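You operate a simulated robot arm through the tools that you are given. There is no shell and no other tool. Be economical: measure what you need, move in short steps, check, and stop when the job is done.

You are at the controls of a simulated two-armed robot. One attempt, no reset.

## Task
Reset the tripped washer line and get its lamp green again.
Fine: its switch off, then the blue reset button under the clear lid, then the switch on; close the lid, leave the other switches, the red knob and the plug.

It is judged by the outcome, as a careful person would: the job done as asked, and still so three seconds after it is handed in. It fails if anything else is knocked over, pushed out of place, dropped, spilled or broken. A push-on lid holds only when it is set on centred and level and pressed home; a screw cap is set on level and turned clockwise until tight.

## Robot
Two 7-joint arms with fingered hands on one trunk, on a base that drives. Base frame: it is fixed to the floor where the robot stands at the start and does not move with it; the origin is under the middle of the robot, x ahead of it, y to its left, z up. Lengths are in mm, angles in rad, forces in N, time in s.
The left shoulder is at the start at [33, 170, 1222], the right one opposite. With the tool pointing down near the work surface each hand reaches from about 100 to 640 mm from the robot's upright axis, wherever it stands, measured 20 degrees to its own side. Places, roughly: blue reset button [500, -300, 800]; clear button lid [500, -300, 900]; coolers power switch [700, -300, 900]; island power switch [800, -200, 900]; juicer power switch [800, -200, 900]; red knob [500, 0, 700]; washer power switch [600, -400, 900]. Payload 4 kg a hand.
The tool frame of a hand sits at the grasp point between the pads (the TCP): z along the fingers, y along the line on which they close. The tips reach 26 mm beyond it. The gripper opens to 132 mm. The gripper's body begins 73 mm behind the TCP. The gripper is a hand of 4 fingers: y runs from the thumb to the fingers, the wrist lies at [0, 0, -224] in the tool frame, and closing takes about 1.5 s.
Orientation is told as [roll, pitch, yaw] about the base's x, y, z axes, in that order, counted from this pose: with the fingers straight down and closing along the base's y, the tool's x points along the base's -x, its y along +y and its z along -z.

## Interface
- The arms move only by the tool apply_moves. It takes "left_rows", "right_rows" or both (then of equal length, played together; a hand with none holds still); each is one flat list of numbers, 6 for each row, row after row: the shift along the tool's x, y, z in units of 400 mm (1.0 is 400 mm), then the turn, a rotation vector about the tool's x, y, z in units of 180 degrees (1.0 is 180 degrees). In form: [dx, dy, dz, wx, wy, wz, dx, dy, dz, wx, wy, wz, ...]. A call has 1 to 8 rows; each row is the pose to reach, as a shift and turn from the pose commanded when the call began, along the tool's axes at that moment. "left_grip" and "right_grip" are, for a hand that has rows, the finger opening in mm, from 0 to 132, set as the call begins (left out, the last holds). A call with a number of a shift or a turn outside -1 to 1 is refused whole. A row lasts 0.2 s, in which the tool goes at most 50 mm and 0.15 rad; a call with a longer step from one row to the next is refused whole, and so is a gripper value outside its range. Where a pose cannot be reached the arm comes as near as it can. A force on the tool above 40 N (or 10 N above the force at the start of the call, whichever is more), or a blocked arm, ends the call early, and 0.2 s more pass. Each finger travels about 45 mm/s and halts on what it meets, pressing with about 24 N; the grip force reading is that of the motor and also rises with nothing between the fingers. The clock runs only during rows and for 0.2 s after the last one: add rows that repeat a pose to give the fingers time. It gives the time, the measured TCP pose, the force on the tool (base axes), the opening and the grip force at its end, in the units of the frame above (readings bear some noise), with the torque about the TCP (base axes, N m) and any sound that the robot's microphone picked up.
- Cameras (640 x 400 px; columns grow to the right, rows downward): "scene" is now at [119.9, -25.4, 1378.2]; the picture's right is [-0.32, -0.95, 0.00], its down [-0.60, 0.20, -0.77] and it looks along [0.73, -0.25, -0.64] (base axes); focal length 214 px, centre (320, 200). "left" rides on the left gripper at [-68, 2, -97] in its tool frame; the picture's right is [-0.02, -1.00, 0.00], its down [0.82, -0.02, -0.58] and it looks along [0.58, -0.01, 0.82] (tool axes); focal length 270 px, centre (320, 200). "right" rides on the right gripper at [68, 2, -97] in its tool frame; the picture's right is [-0.03, 1.00, 0.00], its down [-0.82, -0.02, -0.58] and it looks along [-0.58, -0.01, 0.82] (tool axes); focal length 270 px, centre (320, 200). There is no depth. A picture from a camera that has moved, and an enlarged one, comes with that camera's place and axes in the base frame and with its lens. The place of the scene camera against the robot may be out by one fixed shift of up to 25 mm in any direction.
- grab_frame(camera): a new picture of that camera. The clock stands still meanwhile.
- slide_trunk(by): slides the trunk up (or, below 0, down) by that many mm; the arms and the scene camera ride with it, the base frame stays. It gives what a move gives, with no picture.
- base_move(legs): drives the robot by 1 to 6 legs, each [ahead, turn to the left] in mm and rad, along the robot's own axes; the way and the turn of a leg run together, so that a leg with both is an arc; at most 1500 mm and 3.142 rad a leg. The arms and the cameras ride along, it lands a little off, and it stops where it bumps. It gives what a move gives.
- move_fingers(finger1, finger2, finger3, thumb_bend, hand): sets how far each is bent, from 0 (flat) to 100 (curled in); at 30 the hand is open as for a grip, at 70 the pads meet at the TCP. One left out holds its place. A second passes; each finger stops where it meets its share of the squeeze, and holds until it gets a number again. A gripper value or a shape takes the hand back. It gives what a move gives, with no picture; readings hold the bend of each and the force on the fingers (four entries, about 0 where the hand has none), thumb and palm.
- grasp_type(shape, hand): the hand has 4 fingers and takes this shape, open, in about a second: jaw (thumb against the fingers, like two jaws); tri (thumb and two fingers); tip (a fingertip pinch); poke (one finger out to press); point (the index stretched); flat (the hand flat); cup (the hand cupped); fist (a fist). The gripper value then closes the fingers along that shape, each until it touches; the sizes above hold for jaw. It gives what a move gives, with no picture.
- head_to(pan, tilt): turns the head with the scene camera to pan (to the left, within 1.501 rad either way) and tilt (down, from -0.506 to 1.204), counted from straight ahead of the robot. It gives what a move gives.
- enlarge(camera, box): a new picture of the part [left, top, right, bottom] of that camera's present view, enlarged. The clock stands still meanwhile.
- job_done(): hands the job in; it is judged then, once.

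Work in short steps. Places have to be worked out from the pictures, the camera data and where the tool is seen: move nearer, look again, correct. Check each grasp and each placing, and mend what went wrong. You have 120 turns and 92 pictures in all, those below and enlarged ones among them. Open the grippers and draw the arms clear of the work before you hand the job in, unless the task says otherwise; then end with one line.

The tools are called as a command line: name --argument value ..., lists and objects as JSON in quotes. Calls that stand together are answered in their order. apply_moves: Moves the arms, as the interface text tells. Its arguments: {"type":"object","properties":{"left_rows":{"type":"array","items":{"type":"number"}},"left_grip":{"type":"number"},"right_rows":{"type":"array","items":{"type":"number"}},"right_grip":{"type":"number"}},"required":[]} The other tools are called the same way: slide_trunk (by) slides the trunk up or down; grasp_type (shape, hand) gives the hand a shape; move_fingers (finger1, finger2, finger3, thumb_bend, hand) moves the fingers one by one; base_move (legs) drives the base; head_to (pan, tilt) turns the head that bears the scene camera; grab_frame (camera) takes a picture; enlarge (camera, box) takes an enlarged picture of a part of a camera's view; job_done () hands the job in.

At the start:

```text
time_s: 0.0
left_eef_pos: [399.2, 17.6, 1228.9]
left_orientation: [0.001, 0.001, -0.008]
left_wrist_force: [-0.1, 0.0, -0.1]
left_moment: [-0.06, -0.03, -0.03]
left_width: 131.9
left_grip_force: 0.1
left_shape: jaw
left_bend: [30.0, 30.0, 30.0, 30.0]
left_finger forces: [0.1, 0.1, 0.0, 0.0, 0.1, 0.0]
right_eef_pos: [370.9, -398.2, 1256.5]
right_orientation: [0.0, -0.001, -0.013]
right_wrist_force: [0.9, -0.5, -0.1]
right_moment: [0.01, 0.01, 0.0]
right_width: 131.9
right_grip_force: 0.1
right_shape: jaw
right_bend: [30.0, 30.0, 30.0, 30.0]
right_finger forces: [0.0, 0.0, 0.0, 0.0, 0.0, 0.0]
trunk travel left (down, up): [-450.0, 305.0]
robot x, y, heading: [0.3, 2.0, 0.003]
head pan, tilt: [-0.326, 0.689]
```

scene: 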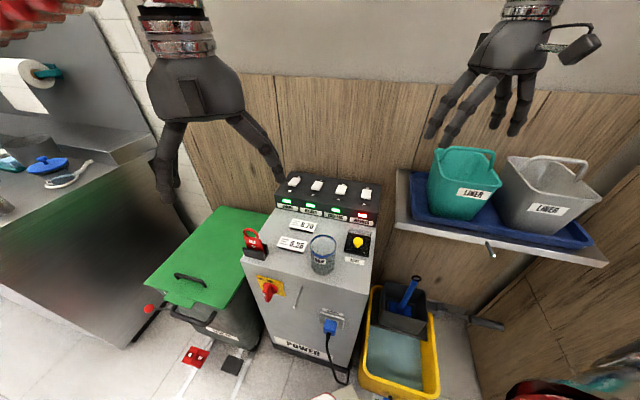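
right: 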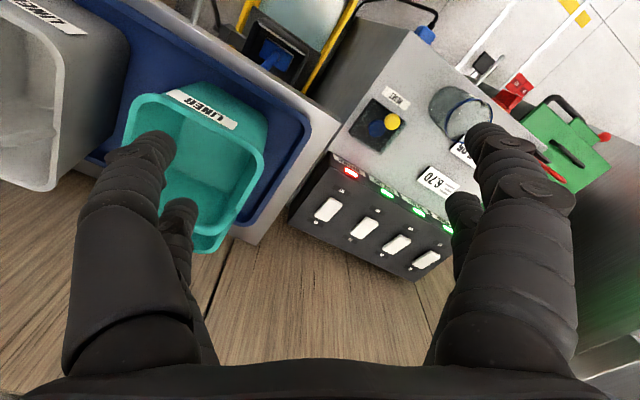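
left: 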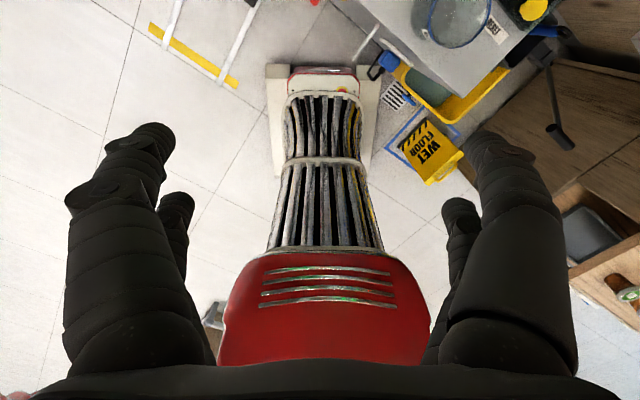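

The panel has four switches with lamps (right one red), and a yellow-topped button with a clear lid nearby. I'll enlarge the view to read the labels.

enlarge --camera "scene" --box '[230, 160, 400, 290]'

enlarge --camera "right" --box '[280, 60, 500, 290]'

```text
3.08 times, centred on (315, 225) of scene
camera zoom: at [119.9, -25.4, 1378.2], right [-0.32, -0.95, 0.0], down [-0.6, 0.2, -0.77], along [0.73, -0.25, -0.64], focal length 660 px, centre (335, 123)
```

zoom: 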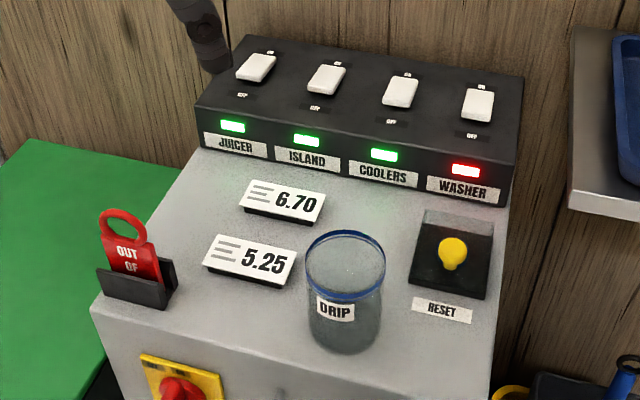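

```text
1.74 times, centred on (390, 175) of right
camera zoom: at [302.5, -395.7, 1353.7], right [0.04, 1.0, 0.0], down [0.82, -0.03, 0.58], along [0.58, -0.02, -0.82], focal length 470 px, centre (198, 244)
```

zoom: 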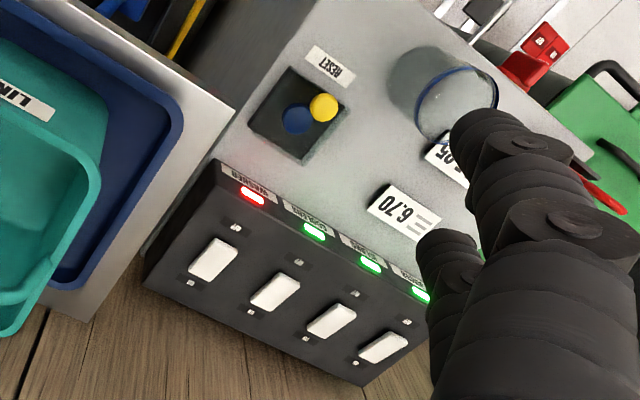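

Washer is the rightmost switch; its lamp is red. The lid carries a yellow knob. I'll shape the right hand to poke and bring it nearer for a better look.

grasp_type --hand "right" --shape "poke"

apply_moves --right_rows '[0, 0.05, 0.1, 0, 0, 0, 0, 0.1, 0.2, 0, 0, 0, 0, 0.15, 0.3, 0, 0, 0, 0, 0.2, 0.38, 0, 0, 0, 0, 0.2, 0.45, 0, 0, 0]'

grab_frame --camera "right"

grab_frame --camera "scene"

```text
time_s: 0.9
left_eef_pos: [399.1, 16.6, 1229.1]
left_orientation: [-0.001, -0.001, -0.009]
left_wrist_force: [-0.1, -1.1, -0.2]
left_moment: [-0.02, 0.01, 0.01]
left_width: 132.0
left_grip_force: 0.0
left_shape: jaw
left_bend: [30.0, 30.0, 30.0, 30.0]
left_finger forces: [0.1, 0.0, 0.1, 0.0, 0.0, 0.0]
right_eef_pos: [369.4, -396.9, 1256.9]
right_orientation: [-0.001, -0.001, -0.012]
right_wrist_force: [1.1, -0.6, -0.6]
right_moment: [0.01, 0.02, -0.03]
right_width: 0.0
right_grip_force: 0.0
right_shape: poke
right_bend: [100.0, 100.0, 100.0, 34.0]
right_finger forces: [0.1, 0.1, 0.0, 0.0, 0.0, 0.1]
trunk travel left (down, up): [-450.0, 305.0]
robot x, y, heading: [0.9, 2.8, 0.001]
head pan, tilt: [-0.326, 0.689]
```

```text
time_s: 2.1
left_eef_pos: [399.2, 16.4, 1229.1]
left_orientation: [0.001, 0.003, -0.009]
left_wrist_force: [-0.4, 0.5, -0.8]
left_moment: [-0.01, 0.05, -0.02]
left_width: 131.9
left_grip_force: 0.1
left_shape: jaw
left_bend: [30.0, 30.0, 30.0, 30.0]
left_finger forces: [0.0, 0.0, 0.0, 0.0, 0.0, 0.0]
right_eef_pos: [370.9, -316.7, 1074.8]
right_orientation: [0.002, 0.001, -0.013]
right_wrist_force: [0.1, 0.2, -0.4]
right_moment: [-0.01, -0.01, 0.0]
right_width: 0.0
right_grip_force: 0.1
right_shape: poke
right_bend: [100.0, 100.0, 100.0, 34.0]
right_finger forces: [0.0, 0.0, 0.0, 0.0, 0.1, 0.0]
trunk travel left (down, up): [-450.0, 305.0]
robot x, y, heading: [-1.4, -2.6, 0.001]
head pan, tilt: [-0.326, 0.689]
```

```text
86 pictures are left
camera right: at [303.1, -315.4, 1172.5], right [0.04, 1.0, 0.0], down [0.82, -0.03, 0.58], along [0.58, -0.02, -0.82], focal length 270 px, centre (320, 200)
```

right: 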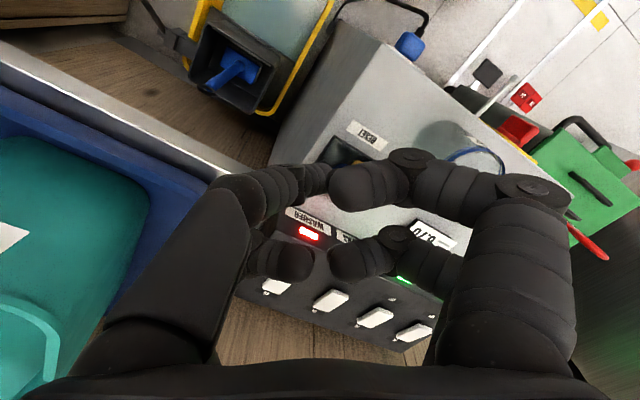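

```text
85 pictures are left
camera scene: at [120.4, -25.8, 1378.1], right [-0.32, -0.95, 0.0], down [-0.6, 0.2, -0.77], along [0.73, -0.25, -0.64], focal length 214 px, centre (320, 200)
```

scene: 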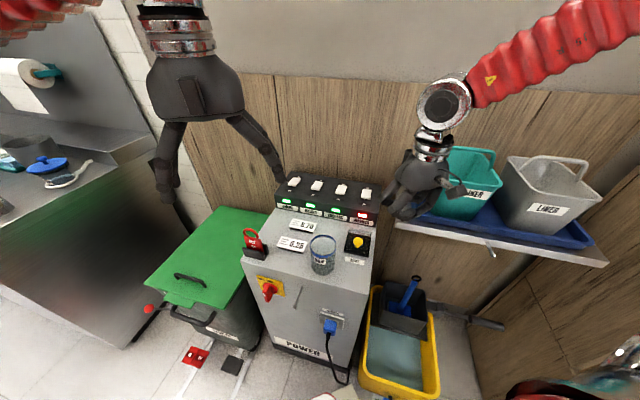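

The poke shape shows no clearly stretched finger. I'll try "point" and look.

grasp_type --hand "right" --shape "point"

grab_frame --camera "right"

enlarge --camera "scene" --box '[370, 60, 500, 230]'

```text
time_s: 3.0
left_eef_pos: [398.3, 16.2, 1229.0]
left_orientation: [0.001, 0.001, -0.01]
left_wrist_force: [0.2, -0.7, -0.4]
left_moment: [-0.01, 0.0, -0.01]
left_width: 132.0
left_grip_force: 0.1
left_shape: jaw
left_bend: [30.0, 30.0, 30.0, 30.0]
left_finger forces: [0.1, 0.0, 0.0, 0.0, 0.1, 0.0]
right_eef_pos: [370.9, -316.5, 1075.8]
right_orientation: [-0.002, 0.0, -0.011]
right_wrist_force: [-1.1, 0.4, -0.3]
right_moment: [-0.01, 0.02, -0.01]
right_width: 0.1
right_grip_force: 0.1
right_shape: point
right_bend: [24.0, 99.0, 100.0, 39.0]
right_finger forces: [0.0, 0.1, 0.1, 0.0, 0.0, 0.0]
trunk travel left (down, up): [-450.0, 305.0]
robot x, y, heading: [-1.3, -0.6, 0.0]
head pan, tilt: [-0.326, 0.689]
```

```text
84 pictures are left
camera right: at [302.8, -315.3, 1173.2], right [0.04, 1.0, 0.0], down [0.82, -0.03, 0.58], along [0.58, -0.02, -0.82], focal length 270 px, centre (320, 200)
```

right: 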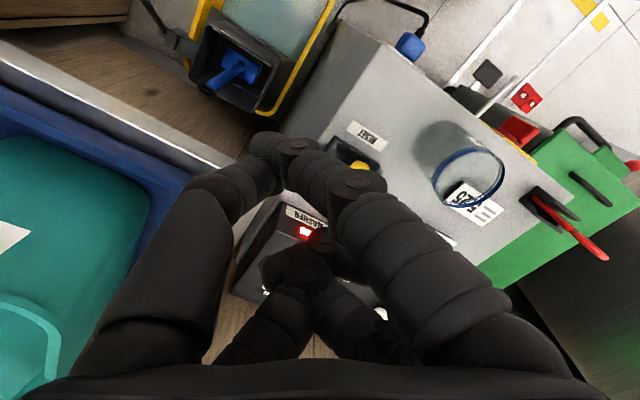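

```text
2.35 times, centred on (435, 145) of scene
camera zoom: at [120.0, -25.4, 1378.2], right [-0.32, -0.95, 0.0], down [-0.6, 0.2, -0.77], along [0.73, -0.25, -0.64], focal length 505 px, centre (49, 329)
```

zoom: 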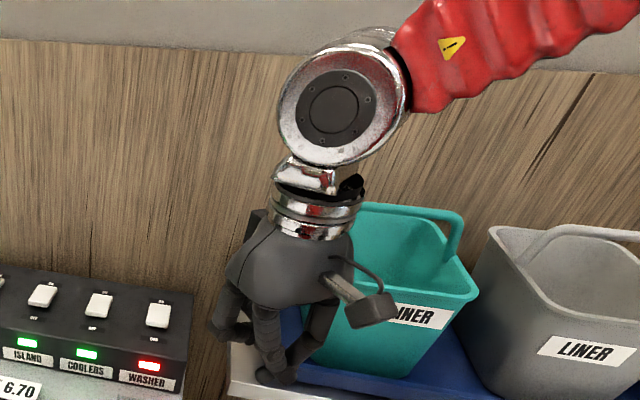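

I'll try the tip pinch, which could serve for both lifting the knob and pressing with a known TCP.

grasp_type --hand "right" --shape "tip"

grab_frame --camera "right"

```text
time_s: 3.9
left_eef_pos: [400.0, 17.0, 1228.1]
left_orientation: [0.001, -0.001, -0.009]
left_wrist_force: [1.0, -0.5, 1.0]
left_moment: [0.01, 0.02, 0.02]
left_width: 131.7
left_grip_force: 0.0
left_shape: jaw
left_bend: [30.0, 30.0, 30.0, 30.0]
left_finger forces: [0.1, 0.1, 0.0, 0.1, 0.0, 0.0]
right_eef_pos: [370.5, -316.5, 1076.0]
right_orientation: [0.0, 0.001, -0.013]
right_wrist_force: [0.7, 0.9, -0.7]
right_moment: [-0.02, 0.04, -0.01]
right_width: 131.7
right_grip_force: 0.2
right_shape: tip
right_bend: [30.0, 30.0, 30.0, 30.0]
right_finger forces: [0.0, 0.0, 0.0, 0.0, 0.0, 0.0]
trunk travel left (down, up): [-450.0, 305.0]
robot x, y, heading: [-0.7, -2.0, 0.001]
head pan, tilt: [-0.326, 0.689]
```

```text
82 pictures are left
camera right: at [302.7, -315.3, 1173.3], right [0.04, 1.0, 0.0], down [0.82, -0.03, 0.58], along [0.58, -0.02, -0.82], focal length 270 px, centre (320, 200)
```

right: 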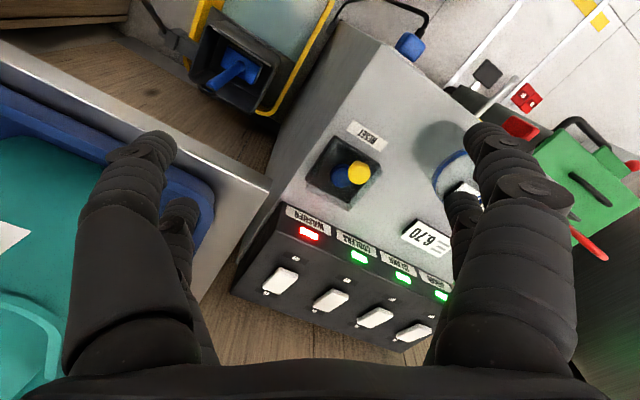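

Open view is clear. I'll enlarge for localisation.

enlarge --camera "right" --box '[220, 100, 460, 360]'

apply_moves --right_rows '[0, 0, 0, 0, 0, 0, 0, 0, 0, 0, 0, 0, 0, 0, 0, 0, 0, 0, 0, 0, 0, 0, 0, 0, 0, 0, 0, 0, 0, 0, 0, 0, 0, 0, 0, 0, 0, 0, 0, 0, 0, 0]' --right_grip 0

grab_frame --camera "right"

```text
1.54 times, centred on (340, 230) of right
camera zoom: at [302.7, -315.3, 1173.3], right [0.04, 1.0, 0.0], down [0.82, -0.03, 0.58], along [0.58, -0.02, -0.82], focal length 416 px, centre (289, 154)
```

zoom: 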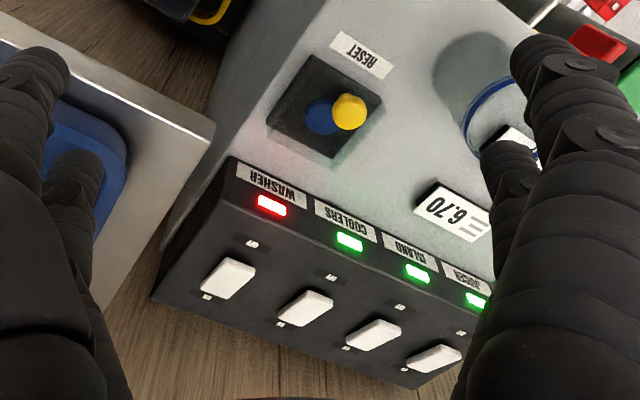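

```text
time_s: 5.5
left_eef_pos: [398.8, 16.0, 1229.9]
left_orientation: [0.0, 0.001, -0.009]
left_wrist_force: [0.5, 0.1, -0.5]
left_moment: [0.01, -0.01, 0.02]
left_width: 132.2
left_grip_force: 0.1
left_shape: jaw
left_bend: [30.0, 30.0, 30.0, 30.0]
left_finger forces: [0.0, 0.1, 0.0, 0.0, 0.1, 0.0]
right_eef_pos: [369.9, -316.8, 1076.3]
right_orientation: [-0.001, 0.001, -0.01]
right_wrist_force: [0.2, 0.8, 0.2]
right_moment: [-0.02, -0.01, 0.02]
right_width: 0.2
right_grip_force: 0.0
right_shape: tip
right_bend: [63.0, 63.0, 63.0, 70.0]
right_finger forces: [0.0, 0.0, 0.1, 0.0, 0.0, 0.1]
trunk travel left (down, up): [-450.0, 305.0]
robot x, y, heading: [-2.1, -1.7, -0.006]
head pan, tilt: [-0.326, 0.689]
```

```text
80 pictures are left
camera right: at [302.7, -315.3, 1173.1], right [0.04, 1.0, 0.0], down [0.82, -0.03, 0.58], along [0.58, -0.02, -0.82], focal length 270 px, centre (320, 200)
```

right: 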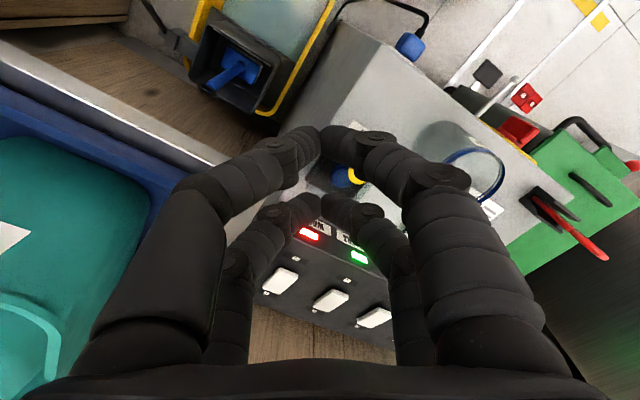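

Closed, the hand has two pairs of digits ~40 mm apart in tool x; too wide for a single switch. I'll test single-finger extension.

move_fingers --hand "right" --finger1 30 --finger2 100 --finger3 100 --thumb_bend 100

grab_frame --camera "right"

enlarge --camera "scene" --box '[370, 60, 500, 230]'

```text
time_s: 6.5
left_eef_pos: [398.1, 16.7, 1229.2]
left_orientation: [0.001, 0.001, -0.009]
left_wrist_force: [0.4, -0.5, 0.0]
left_moment: [0.02, -0.03, -0.01]
left_width: 132.0
left_grip_force: 0.1
left_shape: jaw
left_bend: [30.0, 30.0, 30.0, 30.0]
left_finger forces: [0.0, 0.1, 0.0, 0.1, 0.1, 0.0]
right_eef_pos: [370.2, -316.8, 1076.2]
right_orientation: [0.0, 0.0, -0.012]
right_wrist_force: [-0.6, 0.8, 0.4]
right_moment: [0.02, 0.02, 0.01]
right_width: 45.5
right_grip_force: 0.1
right_shape: fingers
right_bend: [30.0, 74.0, 74.0, 100.0]
right_finger forces: [0.1, 0.0, 0.1, 0.1, 0.0, 0.0]
trunk travel left (down, up): [-450.0, 305.0]
robot x, y, heading: [1.5, 1.3, -0.004]
head pan, tilt: [-0.326, 0.689]
```

```text
79 pictures are left
camera right: at [302.7, -315.3, 1173.1], right [0.04, 1.0, 0.0], down [0.82, -0.03, 0.58], along [0.58, -0.02, -0.82], focal length 270 px, centre (320, 200)
```

right: 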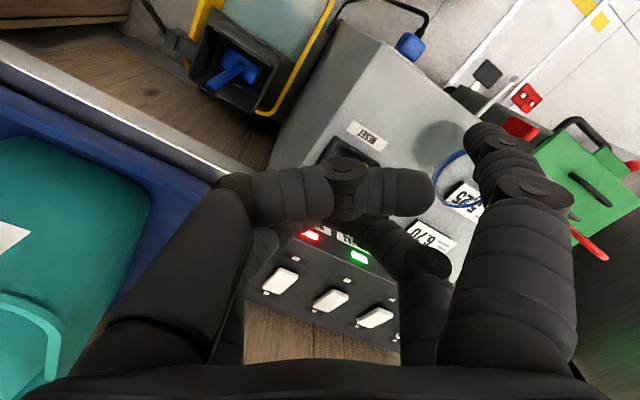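

```text
2.35 times, centred on (435, 145) of scene
camera zoom: at [119.9, -25.4, 1378.2], right [-0.32, -0.95, 0.0], down [-0.6, 0.2, -0.77], along [0.73, -0.25, -0.64], focal length 505 px, centre (49, 329)
```

zoom: 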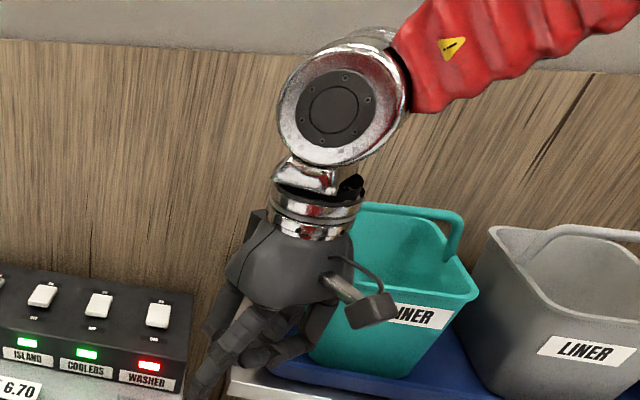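

Finger1 (near side, +y) stands clear of the curled rest — a usable pointer. I'll measure its tip with both cameras.

enlarge --camera "scene" --box '[360, 140, 480, 240]'

enlarge --camera "right" --box '[400, 80, 640, 280]'

```text
4.00 times, centred on (420, 190) of scene
camera zoom: at [119.9, -25.4, 1378.2], right [-0.32, -0.95, 0.0], down [-0.6, 0.2, -0.77], along [0.73, -0.25, -0.64], focal length 858 px, centre (-80, 240)
```

zoom: 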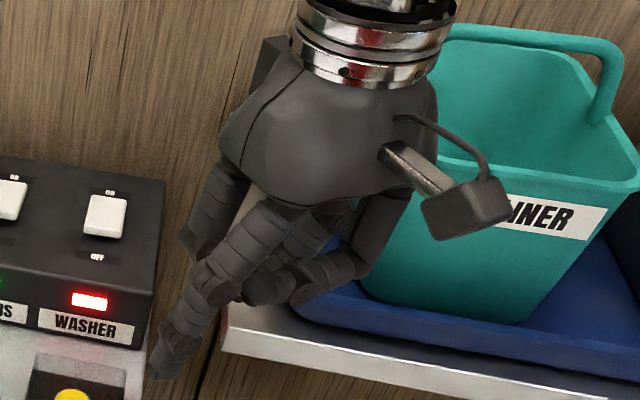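

```text
2.00 times, centred on (520, 180) of right
camera zoom: at [302.7, -315.3, 1173.1], right [0.04, 1.0, 0.0], down [0.82, -0.03, 0.58], along [0.58, -0.02, -0.82], focal length 541 px, centre (-80, 240)
```

zoom: 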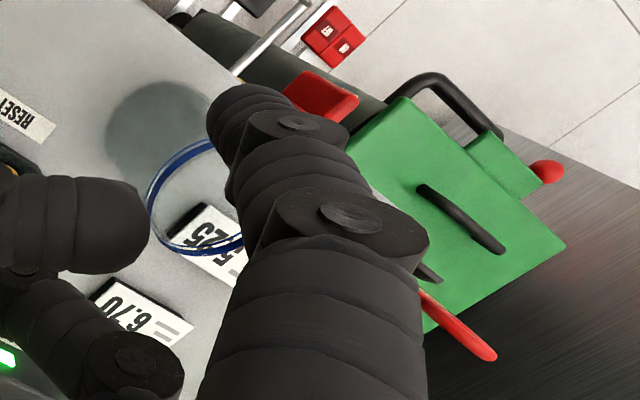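

The tip sits ~[12, 80, 34] in tool frame. The "point" shape may actually have a stretched finger crossing the axis; let me re-check it carefully with zooms.

grasp_type --hand "right" --shape "point"

enlarge --camera "scene" --box '[360, 140, 480, 240]'

enlarge --camera "right" --box '[180, 100, 460, 380]'

```text
time_s: 7.4
left_eef_pos: [398.4, 16.2, 1229.8]
left_orientation: [0.003, 0.001, -0.009]
left_wrist_force: [1.1, -0.3, 0.0]
left_moment: [-0.01, 0.03, 0.01]
left_width: 132.0
left_grip_force: 0.0
left_shape: jaw
left_bend: [30.0, 30.0, 30.0, 30.0]
left_finger forces: [0.1, 0.1, 0.1, 0.0, 0.1, 0.0]
right_eef_pos: [370.2, -317.6, 1076.6]
right_orientation: [-0.001, 0.003, -0.011]
right_wrist_force: [0.9, -0.4, -0.2]
right_moment: [0.03, -0.01, 0.0]
right_width: 0.1
right_grip_force: 0.0
right_shape: point
right_bend: [0.0, 100.0, 100.0, 52.0]
right_finger forces: [0.0, 0.1, 0.0, 0.0, 0.0, 0.1]
trunk travel left (down, up): [-450.0, 305.0]
robot x, y, heading: [2.8, 2.1, -0.002]
head pan, tilt: [-0.326, 0.689]
```

```text
4.00 times, centred on (420, 190) of scene
camera zoom: at [119.9, -25.4, 1378.2], right [-0.32, -0.95, 0.0], down [-0.6, 0.2, -0.77], along [0.73, -0.25, -0.64], focal length 858 px, centre (-80, 240)
```

zoom: 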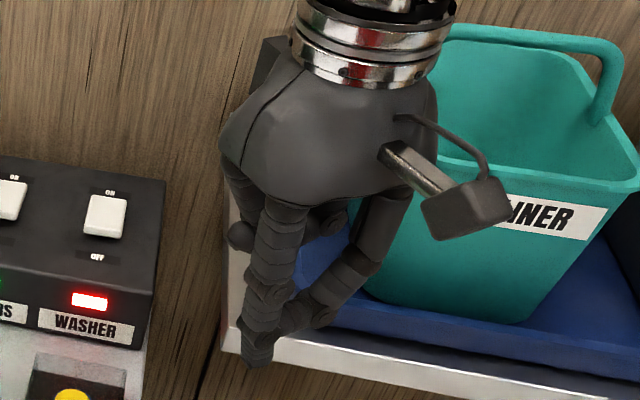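

```text
1.43 times, centred on (320, 240) of right
camera zoom: at [302.7, -315.3, 1173.1], right [0.04, 1.0, 0.0], down [0.82, -0.03, 0.58], along [0.58, -0.02, -0.82], focal length 386 px, centre (320, 143)
```

zoom: 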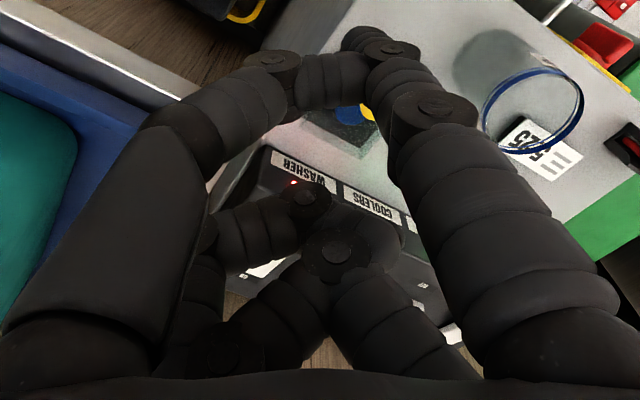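

Shapes settle a little after the call: point now has finger1 straight down near the axis, ~60 mm beyond TCP. Let me check what settled "poke" looks like, then choose.

grasp_type --hand "right" --shape "poke"

apply_moves --right_rows '[0, 0, 0, 0, 0, 0, 0, 0, 0, 0, 0, 0, 0, 0, 0, 0, 0, 0]'

enlarge --camera "scene" --box '[360, 140, 480, 240]'

enlarge --camera "right" --box '[180, 100, 460, 380]'

```text
time_s: 8.3
left_eef_pos: [398.8, 16.9, 1229.1]
left_orientation: [0.002, 0.0, -0.008]
left_wrist_force: [0.0, 0.0, 0.5]
left_moment: [0.0, -0.01, 0.04]
left_width: 131.7
left_grip_force: 0.0
left_shape: jaw
left_bend: [30.0, 30.0, 30.0, 30.0]
left_finger forces: [0.1, 0.0, 0.0, 0.0, 0.1, 0.1]
right_eef_pos: [369.0, -317.7, 1076.1]
right_orientation: [-0.001, -0.001, -0.012]
right_wrist_force: [0.1, 0.6, -0.2]
right_moment: [0.01, 0.02, 0.01]
right_width: 0.0
right_grip_force: 0.0
right_shape: poke
right_bend: [100.0, 100.0, 100.0, 34.0]
right_finger forces: [0.0, 0.0, 0.0, 0.0, 0.1, 0.0]
trunk travel left (down, up): [-450.0, 305.0]
robot x, y, heading: [0.4, 1.4, 0.001]
head pan, tilt: [-0.326, 0.689]
```

```text
time_s: 9.1
left_eef_pos: [398.9, 17.9, 1228.5]
left_orientation: [0.002, 0.0, -0.008]
left_wrist_force: [-0.7, -0.5, 0.3]
left_moment: [-0.02, -0.03, 0.0]
left_width: 132.0
left_grip_force: 0.0
left_shape: jaw
left_bend: [30.0, 30.0, 30.0, 30.0]
left_finger forces: [0.0, 0.0, 0.1, 0.0, 0.1, 0.1]
right_eef_pos: [370.6, -317.4, 1075.9]
right_orientation: [0.001, 0.0, -0.012]
right_wrist_force: [-0.1, 0.1, -0.8]
right_moment: [-0.05, -0.02, 0.02]
right_width: 0.0
right_grip_force: 0.1
right_shape: poke
right_bend: [100.0, 100.0, 100.0, 34.0]
right_finger forces: [0.1, 0.0, 0.1, 0.1, 0.0, 0.0]
trunk travel left (down, up): [-450.0, 305.0]
robot x, y, heading: [-0.2, 2.2, 0.002]
head pan, tilt: [-0.326, 0.689]
```

```text
4.00 times, centred on (420, 190) of scene
camera zoom: at [119.9, -25.4, 1378.2], right [-0.32, -0.95, 0.0], down [-0.6, 0.2, -0.77], along [0.73, -0.25, -0.64], focal length 858 px, centre (-80, 240)
```

zoom: 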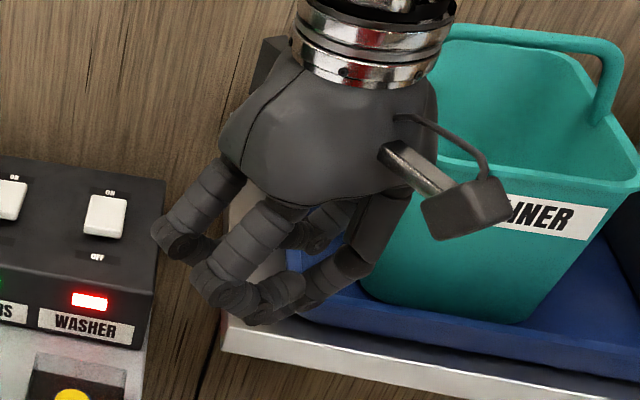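

```text
1.43 times, centred on (320, 240) of right
camera zoom: at [302.7, -315.3, 1173.1], right [0.04, 1.0, 0.0], down [0.82, -0.03, 0.58], along [0.58, -0.02, -0.82], focal length 386 px, centre (320, 143)
```

zoom: 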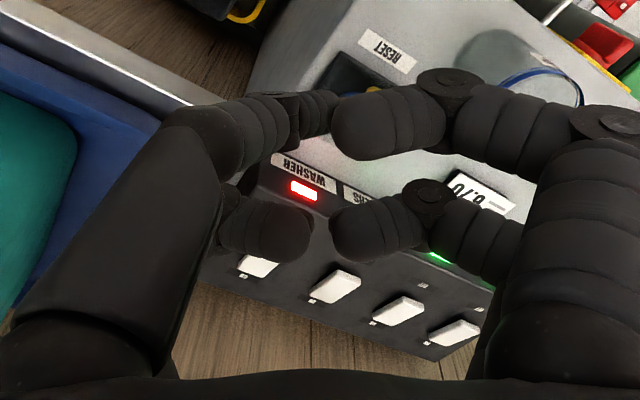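

Poke isn't protruding; "point" is the pressing tool. Triangulating from the two right-camera views: washer switch ≈ [645,-389,902], coolers ≈ [699,-311,902], knob ≈ [473,-272,876], button ≈ [492,-294,850]; panel inward direction ≈ yaw −0.607. I'll square the hand to it and look closely.

grasp_type --hand "right" --shape "tip"

apply_moves --right_rows '[-0.032, 0.036, 0.038, 0, 0, 0.0386, -0.064, 0.072, 0.076, 0, 0, 0.0772, -0.096, 0.108, 0.114, 0, 0, 0.1158, -0.128, 0.144, 0.152, 0, 0, 0.1544, -0.16, 0.18, 0.19, 0, 0, 0.193]'

grab_frame --camera "right"

```text
time_s: 10.0
left_eef_pos: [398.5, 16.1, 1228.8]
left_orientation: [-0.001, 0.0, -0.01]
left_wrist_force: [-0.3, 0.1, 0.2]
left_moment: [0.03, 0.03, 0.02]
left_width: 132.0
left_grip_force: 0.2
left_shape: jaw
left_bend: [30.0, 30.0, 30.0, 30.0]
left_finger forces: [0.0, 0.0, 0.1, 0.0, 0.1, 0.0]
right_eef_pos: [370.7, -316.6, 1075.8]
right_orientation: [-0.001, -0.002, -0.012]
right_wrist_force: [0.1, 0.5, 0.6]
right_moment: [-0.02, 0.03, 0.0]
right_width: 132.0
right_grip_force: 0.0
right_shape: tip
right_bend: [30.0, 30.0, 30.0, 30.0]
right_finger forces: [0.0, 0.0, 0.0, 0.1, 0.0, 0.0]
trunk travel left (down, up): [-450.0, 305.0]
robot x, y, heading: [0.6, 1.6, -0.0]
head pan, tilt: [-0.326, 0.689]
```

```text
time_s: 11.2
left_eef_pos: [399.8, 15.8, 1229.5]
left_orientation: [0.0, 0.001, -0.011]
left_wrist_force: [0.4, 0.4, 0.6]
left_moment: [-0.02, 0.01, 0.0]
left_width: 131.8
left_grip_force: 0.1
left_shape: jaw
left_bend: [30.0, 30.0, 30.0, 30.0]
left_finger forces: [0.1, 0.1, 0.0, 0.1, 0.0, 0.0]
right_eef_pos: [441.8, -257.6, 1003.1]
right_orientation: [0.004, 0.006, -0.615]
right_wrist_force: [-0.3, -0.1, -0.2]
right_moment: [0.01, -0.02, 0.01]
right_width: 132.0
right_grip_force: 0.0
right_shape: tip
right_bend: [30.0, 30.0, 30.0, 30.0]
right_finger forces: [0.0, 0.1, 0.0, 0.0, 0.1, 0.1]
right hand out of reach, approached as far as the arm can: row 5
trunk travel left (down, up): [-450.0, 305.0]
robot x, y, heading: [-1.8, -3.0, -0.002]
head pan, tilt: [-0.326, 0.689]
```

```text
71 pictures are left
camera right: at [387.3, -216.3, 1101.9], right [0.6, 0.8, 0.0], down [0.66, -0.49, 0.57], along [0.46, -0.34, -0.82], focal length 270 px, centre (320, 200)
```

right: 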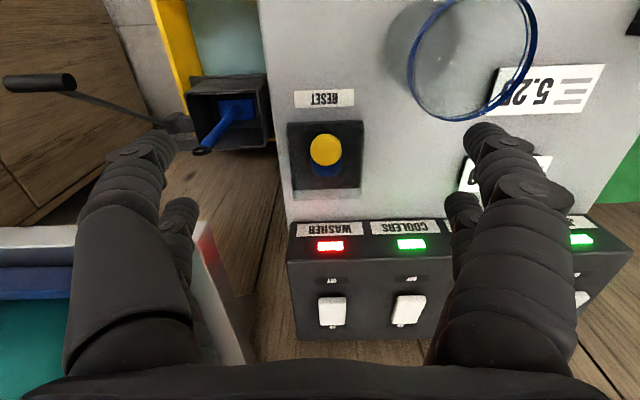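

Reach limits at this orientation, so I need the base turned toward the panel and a bit closer. I'll check floor clearance with the head looking down.

head_to --pan -0.5 --tilt 1.2

grab_frame --camera "scene"

enlarge --camera "right" --box '[260, 70, 460, 370]'

```text
time_s: 12.1
left_eef_pos: [398.9, 15.9, 1230.1]
left_orientation: [-0.002, 0.002, -0.007]
left_wrist_force: [-0.1, -0.3, 0.7]
left_moment: [-0.01, -0.01, 0.0]
left_width: 132.0
left_grip_force: 0.1
left_shape: jaw
left_bend: [30.0, 30.0, 30.0, 30.0]
left_finger forces: [0.0, 0.0, 0.0, 0.0, 0.0, 0.0]
right_eef_pos: [440.7, -257.2, 1005.3]
right_orientation: [0.002, 0.006, -0.614]
right_wrist_force: [-0.4, -0.2, -0.9]
right_moment: [-0.01, 0.02, -0.01]
right_width: 132.0
right_grip_force: 0.1
right_shape: tip
right_bend: [30.0, 30.0, 30.0, 30.0]
right_finger forces: [0.1, 0.0, 0.0, 0.0, 0.0, 0.0]
trunk travel left (down, up): [-450.0, 305.0]
robot x, y, heading: [2.6, 1.8, -0.002]
head pan, tilt: [-0.499, 1.201]
```

```text
70 pictures are left
camera scene: at [88.4, -24.8, 1341.3], right [-0.48, -0.88, 0.0], down [-0.82, 0.45, -0.36], along [0.32, -0.17, -0.93], focal length 214 px, centre (320, 200)
```

scene: 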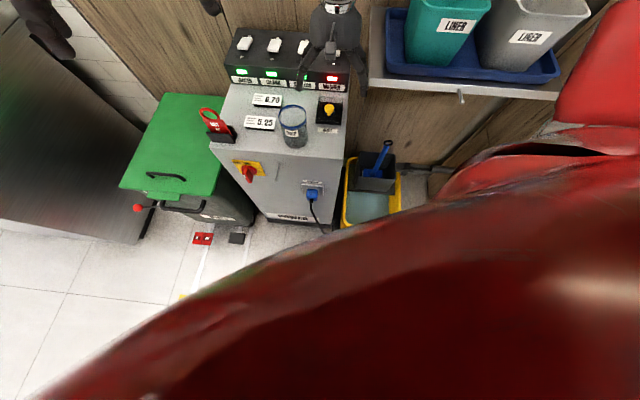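

```text
1.33 times, centred on (360, 220) of right
camera zoom: at [386.4, -216.3, 1102.4], right [0.6, 0.8, 0.0], down [0.66, -0.49, 0.57], along [0.46, -0.34, -0.82], focal length 360 px, centre (267, 173)
```

zoom: 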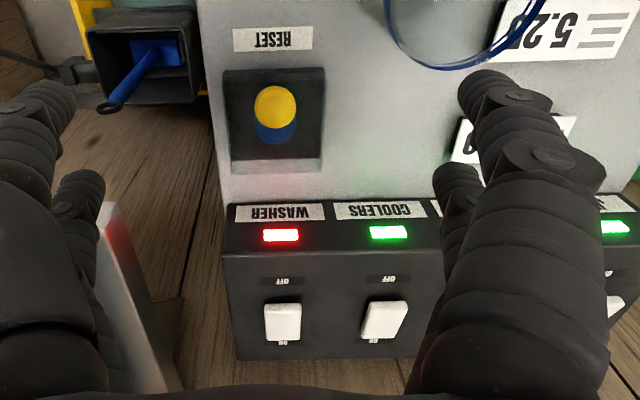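

Base clearance matters (yellow mop bucket near the robot's front-right). I'll inspect with the left camera, which sees the base and the bucket.

grab_frame --camera "left"

enlarge --camera "left" --box '[240, 0, 520, 200]'

```text
68 pictures are left
camera left: at [467.2, 16.5, 1326.0], right [0.02, -1.0, 0.0], down [-0.82, -0.01, 0.58], along [-0.58, -0.01, -0.82], focal length 270 px, centre (320, 200)
```

left: 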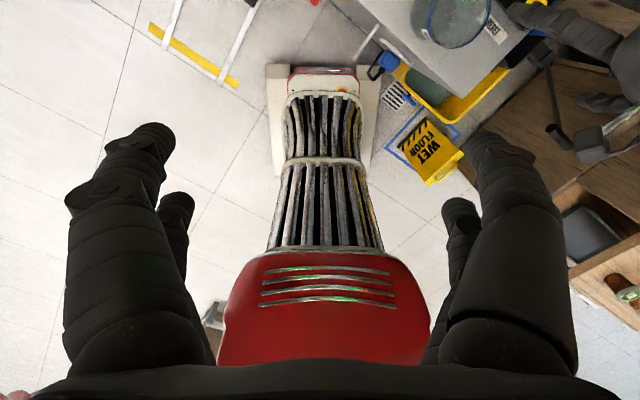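

```text
2.00 times, centred on (380, 100) of left
camera zoom: at [467.2, 16.5, 1326.0], right [0.02, -1.0, 0.0], down [-0.82, -0.01, 0.58], along [-0.58, -0.01, -0.82], focal length 541 px, centre (200, 400)
```

zoom: 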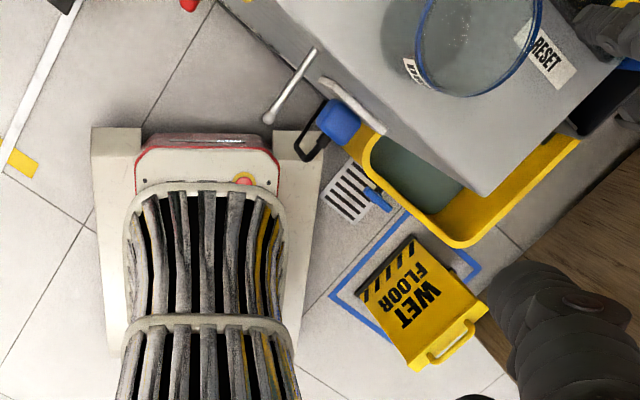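

Base corner radius ≈365 mm vs bucket plane ≈395 mm and box ≈435 mm: turning in place is clear. I'll raise the right hand slightly and turn right 0.45 rad in place.

apply_moves --right_rows '[0.05, 0, -0.1, 0, 0, 0, 0.1, 0, -0.2, 0, 0, 0]'

base_move --legs '[[0, -0.2], [0, -0.25]]'

head_to --pan -0.15 --tilt 0.75

grab_frame --camera "scene"

grab_frame --camera "left"

```text
time_s: 12.7
left_eef_pos: [398.2, 17.0, 1229.2]
left_orientation: [-0.002, -0.001, -0.008]
left_wrist_force: [-0.2, -0.5, -0.1]
left_moment: [-0.01, 0.0, 0.0]
left_width: 131.9
left_grip_force: 0.0
left_shape: jaw
left_bend: [30.0, 30.0, 30.0, 30.0]
left_finger forces: [0.0, 0.1, 0.0, 0.1, 0.0, 0.0]
right_eef_pos: [408.2, -232.8, 1085.2]
right_orientation: [0.001, 0.005, -0.614]
right_wrist_force: [0.5, 0.6, 0.4]
right_moment: [-0.03, -0.01, -0.01]
right_width: 132.0
right_grip_force: 0.0
right_shape: tip
right_bend: [30.0, 30.0, 30.0, 30.0]
right_finger forces: [0.0, 0.0, 0.1, 0.1, 0.0, 0.0]
trunk travel left (down, up): [-450.0, 305.0]
robot x, y, heading: [-4.1, 1.6, -0.001]
head pan, tilt: [-0.499, 1.201]
```

```text
time_s: 14.9
left_eef_pos: [371.1, -161.3, 1229.2]
left_orientation: [-0.001, 0.0, -0.461]
left_wrist_force: [0.5, 0.2, 0.2]
left_moment: [0.03, 0.02, -0.03]
left_width: 131.9
left_grip_force: 0.1
left_shape: jaw
left_bend: [30.0, 30.0, 30.0, 30.0]
left_finger forces: [0.1, 0.0, 0.0, 0.0, 0.0, 0.0]
right_eef_pos: [269.1, -390.3, 1085.0]
right_orientation: [0.002, 0.004, -1.068]
right_wrist_force: [-0.3, 0.0, 0.4]
right_moment: [-0.01, -0.02, -0.01]
right_width: 132.0
right_grip_force: 0.1
right_shape: tip
right_bend: [30.0, 30.0, 30.0, 30.0]
right_finger forces: [0.0, 0.0, 0.0, 0.0, 0.0, 0.0]
trunk travel left (down, up): [-450.0, 305.0]
robot x, y, heading: [14.0, 22.7, -0.456]
head pan, tilt: [-0.499, 1.201]
```

```text
time_s: 15.8
left_eef_pos: [369.8, -160.9, 1229.1]
left_orientation: [0.0, 0.001, -0.461]
left_wrist_force: [-0.6, 0.4, -0.6]
left_moment: [0.01, 0.01, 0.01]
left_width: 132.0
left_grip_force: 0.1
left_shape: jaw
left_bend: [30.0, 30.0, 30.0, 30.0]
left_finger forces: [0.0, 0.0, 0.0, 0.0, 0.0, 0.0]
right_eef_pos: [269.4, -389.2, 1085.5]
right_orientation: [0.002, 0.005, -1.065]
right_wrist_force: [-0.2, -0.2, -0.7]
right_moment: [-0.01, -0.01, -0.01]
right_width: 132.0
right_grip_force: 0.1
right_shape: tip
right_bend: [30.0, 30.0, 30.0, 30.0]
right_finger forces: [0.0, 0.0, 0.0, 0.0, 0.0, 0.0]
trunk travel left (down, up): [-450.0, 305.0]
robot x, y, heading: [13.6, 21.8, -0.447]
head pan, tilt: [-0.15, 0.75]
```

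```text
66 pictures are left
camera scene: at [120.1, -35.1, 1372.9], right [-0.57, -0.82, 0.0], down [-0.56, 0.39, -0.73], along [0.6, -0.41, -0.68], focal length 214 px, centre (320, 200)
```

scene: 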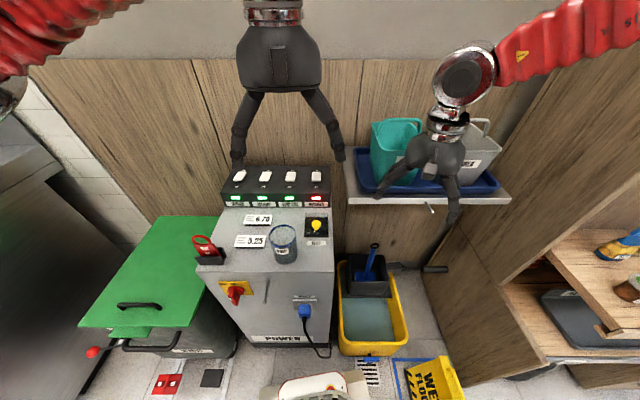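

```text
65 pictures are left
camera left: at [431.9, -190.7, 1326.7], right [-0.42, -0.91, 0.0], down [-0.74, 0.34, 0.58], along [-0.52, 0.24, -0.82], focal length 270 px, centre (320, 200)
```

left: 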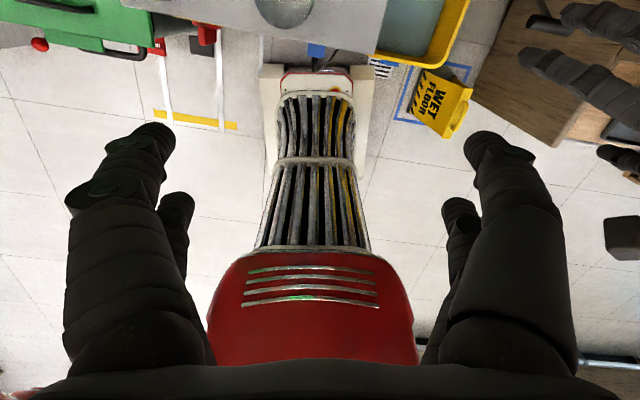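

Turn landed at (14,22), heading −0.45; switch and knob are now nearly straight ahead. Move the right hand over the reset area, squared to the panel.

apply_moves --right_rows '[0.019, 0.089, 0.0, 0, 0, -0.0243, 0.038, 0.178, 0.03, 0, 0, -0.0487, 0.057, 0.267, 0.08, 0, 0, -0.073, 0.076, 0.357, 0.13, 0, 0, -0.0973, 0.096, 0.446, 0.19, 0, 0, -0.1217, 0.115, 0.535, 0.25, 0, 0, -0.146]'

grab_frame --camera "right"

enlarge --camera "scene" --box '[210, 150, 350, 260]'

```text
time_s: 17.2
left_eef_pos: [369.3, -161.2, 1229.4]
left_orientation: [0.0, 0.0, -0.462]
left_wrist_force: [1.2, 0.4, -0.2]
left_moment: [0.02, 0.03, 0.0]
left_width: 132.1
left_grip_force: 0.0
left_shape: jaw
left_bend: [30.0, 30.0, 30.0, 30.0]
left_finger forces: [0.0, 0.0, 0.1, 0.0, 0.0, 0.1]
right_eef_pos: [376.7, -294.9, 1007.7]
right_orientation: [0.007, 0.004, -0.608]
right_wrist_force: [0.2, 0.9, -0.4]
right_moment: [-0.01, 0.0, 0.0]
right_width: 132.0
right_grip_force: 0.0
right_shape: tip
right_bend: [30.0, 30.0, 30.0, 30.0]
right_finger forces: [0.1, 0.0, 0.0, 0.0, 0.0, 0.1]
right hand out of reach, approached as far as the arm can: row 3, 4, 5, 6
trunk travel left (down, up): [-450.0, 305.0]
robot x, y, heading: [11.0, 17.4, -0.444]
head pan, tilt: [-0.15, 0.75]
```

```text
64 pictures are left
camera right: at [322.4, -255.1, 1105.9], right [0.59, 0.81, 0.01], down [0.66, -0.49, 0.58], along [0.47, -0.34, -0.82], focal length 270 px, centre (320, 200)
```

right: 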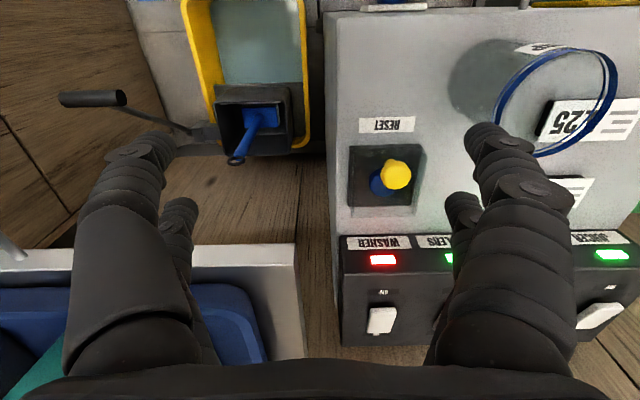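

```text
3.64 times, centred on (280, 205) of scene
camera zoom: at [120.1, -36.1, 1373.0], right [-0.57, -0.82, 0.0], down [-0.56, 0.39, -0.73], along [0.6, -0.41, -0.68], focal length 780 px, centre (466, 182)
```

zoom: 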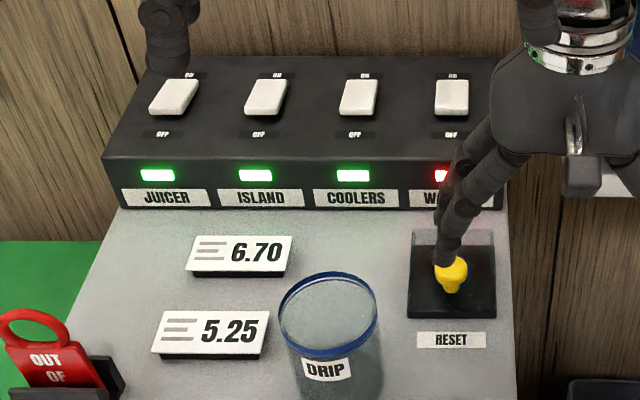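

The arm fails here likely from cramped geometry (wrist at shoulder height). I'll raise the trunk 150 mm and then lower the tool to the intended spot.

slide_trunk --by 150

apply_moves --right_rows '[-0.02, 0.03, 0.08, 0, 0, 0, -0.04, 0.06, 0.18, 0, 0, 0, -0.06, 0.1, 0.27, 0, 0, 0, -0.08, 0.14, 0.35, 0, 0, 0, -0.08, 0.19, 0.42, 0, 0, 0]'

grab_frame --camera "right"

```text
time_s: 18.9
left_eef_pos: [370.4, -161.7, 1379.2]
left_orientation: [-0.002, 0.003, -0.462]
left_wrist_force: [0.0, -0.1, -0.4]
left_moment: [0.03, 0.01, 0.04]
left_width: 131.8
left_grip_force: 0.1
left_shape: jaw
left_bend: [30.0, 30.0, 30.0, 30.0]
left_finger forces: [0.0, 0.0, 0.1, 0.0, 0.0, 0.0]
right_eef_pos: [373.0, -293.5, 1173.4]
right_orientation: [0.012, -0.028, -0.608]
right_wrist_force: [-0.1, -0.3, -0.1]
right_moment: [-0.01, 0.02, 0.02]
right_width: 131.8
right_grip_force: 0.0
right_shape: tip
right_bend: [30.0, 30.0, 30.0, 30.0]
right_finger forces: [0.0, 0.1, 0.1, 0.1, 0.0, 0.0]
trunk travel left (down, up): [-600.0, 155.0]
robot x, y, heading: [13.4, 19.3, -0.449]
head pan, tilt: [-0.15, 0.75]
```

```text
time_s: 20.1
left_eef_pos: [369.3, -161.0, 1379.0]
left_orientation: [-0.001, 0.002, -0.462]
left_wrist_force: [0.2, 0.0, 0.4]
left_moment: [0.02, -0.01, 0.0]
left_width: 132.2
left_grip_force: 0.0
left_shape: jaw
left_bend: [30.0, 30.0, 30.0, 30.0]
left_finger forces: [0.1, 0.0, 0.0, 0.0, 0.1, 0.1]
right_eef_pos: [351.2, -323.0, 1087.9]
right_orientation: [0.013, -0.027, -0.607]
right_wrist_force: [0.2, -0.3, -0.1]
right_moment: [0.03, -0.02, 0.02]
right_width: 131.8
right_grip_force: 0.1
right_shape: tip
right_bend: [30.0, 30.0, 30.0, 30.0]
right_finger forces: [0.0, 0.1, 0.0, 0.1, 0.0, 0.0]
right hand out of reach, approached as far as the arm can: row 1, 2, 3, 4, 5
trunk travel left (down, up): [-600.0, 155.0]
robot x, y, heading: [14.8, 23.7, -0.449]
head pan, tilt: [-0.15, 0.75]
```

```text
62 pictures are left
camera right: at [293.7, -282.1, 1183.8], right [0.59, 0.81, 0.01], down [0.64, -0.48, 0.6], along [0.49, -0.35, -0.8], focal length 270 px, centre (320, 200)
```

right: 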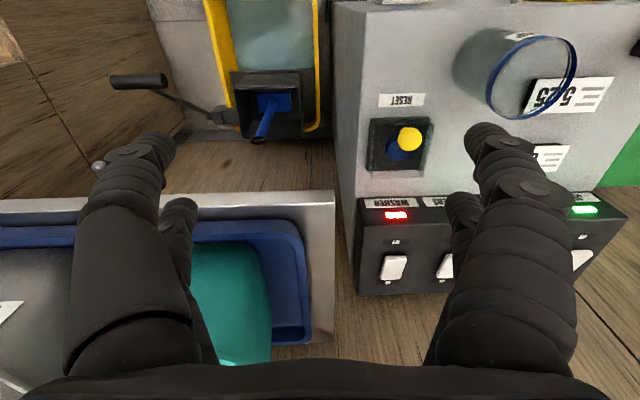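

Raising made it worse, so it's probably a wrist joint limit tied to yaw. Test: yaw the tool back to the left 0.4 rad while shifting.

apply_moves --right_rows '[0, 0, 0, 0, 0, -0.043, 0, 0, 0, 0, 0, -0.086, 0, 0.0, 0, 0, 0, -0.127, 0, 0.1, 0.0, 0, 0, -0.127, 0, 0.2, 0.0, 0, 0, -0.127]'

```text
time_s: 21.4
left_eef_pos: [369.1, -161.8, 1380.6]
left_orientation: [0.001, 0.001, -0.46]
left_wrist_force: [-0.1, 1.0, 0.1]
left_moment: [-0.01, -0.01, 0.02]
left_width: 132.2
left_grip_force: 0.1
left_shape: jaw
left_bend: [30.0, 30.0, 30.0, 30.0]
left_finger forces: [0.0, 0.1, 0.1, 0.0, 0.0, 0.1]
right_eef_pos: [349.2, -302.9, 1111.2]
right_orientation: [0.001, -0.032, -0.208]
right_wrist_force: [-0.2, -0.3, 0.5]
right_moment: [0.03, -0.04, 0.01]
right_width: 132.0
right_grip_force: 0.1
right_shape: tip
right_bend: [30.0, 30.0, 30.0, 30.0]
right_finger forces: [0.0, 0.0, 0.0, 0.0, 0.0, 0.0]
right hand out of reach, approached as far as the arm can: row 4, 5
trunk travel left (down, up): [-600.0, 155.0]
robot x, y, heading: [14.7, 22.3, -0.449]
head pan, tilt: [-0.15, 0.75]
```

It's a lateral (toward midline) limit. I'll raise the hand, turn the base back left to heading ≈ −0.15, and restore the trunk height.

apply_moves --right_rows '[0, -0.05, -0.1, 0, 0, 0, 0, -0.1, -0.2, 0, 0, 0, 0, -0.1, -0.3, 0, 0, 0, 0, -0.1, -0.4, 0, 0, 0]'

base_move --legs '[[0, 0.3]]'

slide_trunk --by -150

```text
time_s: 22.4
left_eef_pos: [368.7, -160.5, 1380.5]
left_orientation: [-0.001, -0.001, -0.463]
left_wrist_force: [0.1, 0.0, 0.0]
left_moment: [-0.03, -0.03, 0.02]
left_width: 132.0
left_grip_force: 0.0
left_shape: jaw
left_bend: [30.0, 30.0, 30.0, 30.0]
left_finger forces: [0.0, 0.0, 0.1, 0.0, 0.0, 0.0]
right_eef_pos: [337.7, -342.4, 1272.3]
right_orientation: [0.0, -0.031, -0.207]
right_wrist_force: [0.1, -0.1, -0.1]
right_moment: [0.01, -0.03, 0.0]
right_width: 131.7
right_grip_force: 0.0
right_shape: tip
right_bend: [30.0, 30.0, 30.0, 30.0]
right_finger forces: [0.0, 0.0, 0.1, 0.1, 0.0, 0.0]
trunk travel left (down, up): [-600.0, 155.0]
robot x, y, heading: [14.6, 21.1, -0.448]
head pan, tilt: [-0.15, 0.75]
```

```text
time_s: 23.8
left_eef_pos: [404.7, -47.6, 1379.9]
left_orientation: [0.001, -0.001, -0.163]
left_wrist_force: [-0.1, 0.8, -0.3]
left_moment: [0.02, -0.06, -0.01]
left_width: 132.0
left_grip_force: 0.0
left_shape: jaw
left_bend: [30.0, 30.0, 30.0, 30.0]
left_finger forces: [0.1, 0.1, 0.0, 0.1, 0.1, 0.0]
right_eef_pos: [428.6, -230.0, 1270.6]
right_orientation: [-0.001, -0.03, 0.091]
right_wrist_force: [-0.4, 0.4, -0.1]
right_moment: [0.03, 0.0, 0.01]
right_width: 131.9
right_grip_force: 0.1
right_shape: tip
right_bend: [30.0, 30.0, 30.0, 30.0]
right_finger forces: [0.0, 0.0, 0.0, 0.1, 0.0, 0.0]
trunk travel left (down, up): [-600.0, 155.0]
robot x, y, heading: [10.0, 5.0, -0.148]
head pan, tilt: [-0.15, 0.75]
```

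```text
time_s: 25.6
left_eef_pos: [404.6, -47.3, 1231.1]
left_orientation: [0.0, 0.002, -0.163]
left_wrist_force: [-0.1, 0.3, -0.4]
left_moment: [-0.01, -0.02, 0.03]
left_width: 132.1
left_grip_force: 0.0
left_shape: jaw
left_bend: [30.0, 30.0, 30.0, 30.0]
left_finger forces: [0.0, 0.1, 0.0, 0.0, 0.0, 0.0]
right_eef_pos: [428.9, -229.1, 1121.7]
right_orientation: [0.001, -0.032, 0.091]
right_wrist_force: [-0.1, -0.8, -0.2]
right_moment: [0.04, -0.03, 0.0]
right_width: 132.1
right_grip_force: 0.1
right_shape: tip
right_bend: [30.0, 30.0, 30.0, 30.0]
right_finger forces: [0.0, 0.0, 0.0, 0.0, 0.1, 0.0]
trunk travel left (down, up): [-450.0, 305.0]
robot x, y, heading: [11.0, 4.9, -0.151]
head pan, tilt: [-0.15, 0.75]
```

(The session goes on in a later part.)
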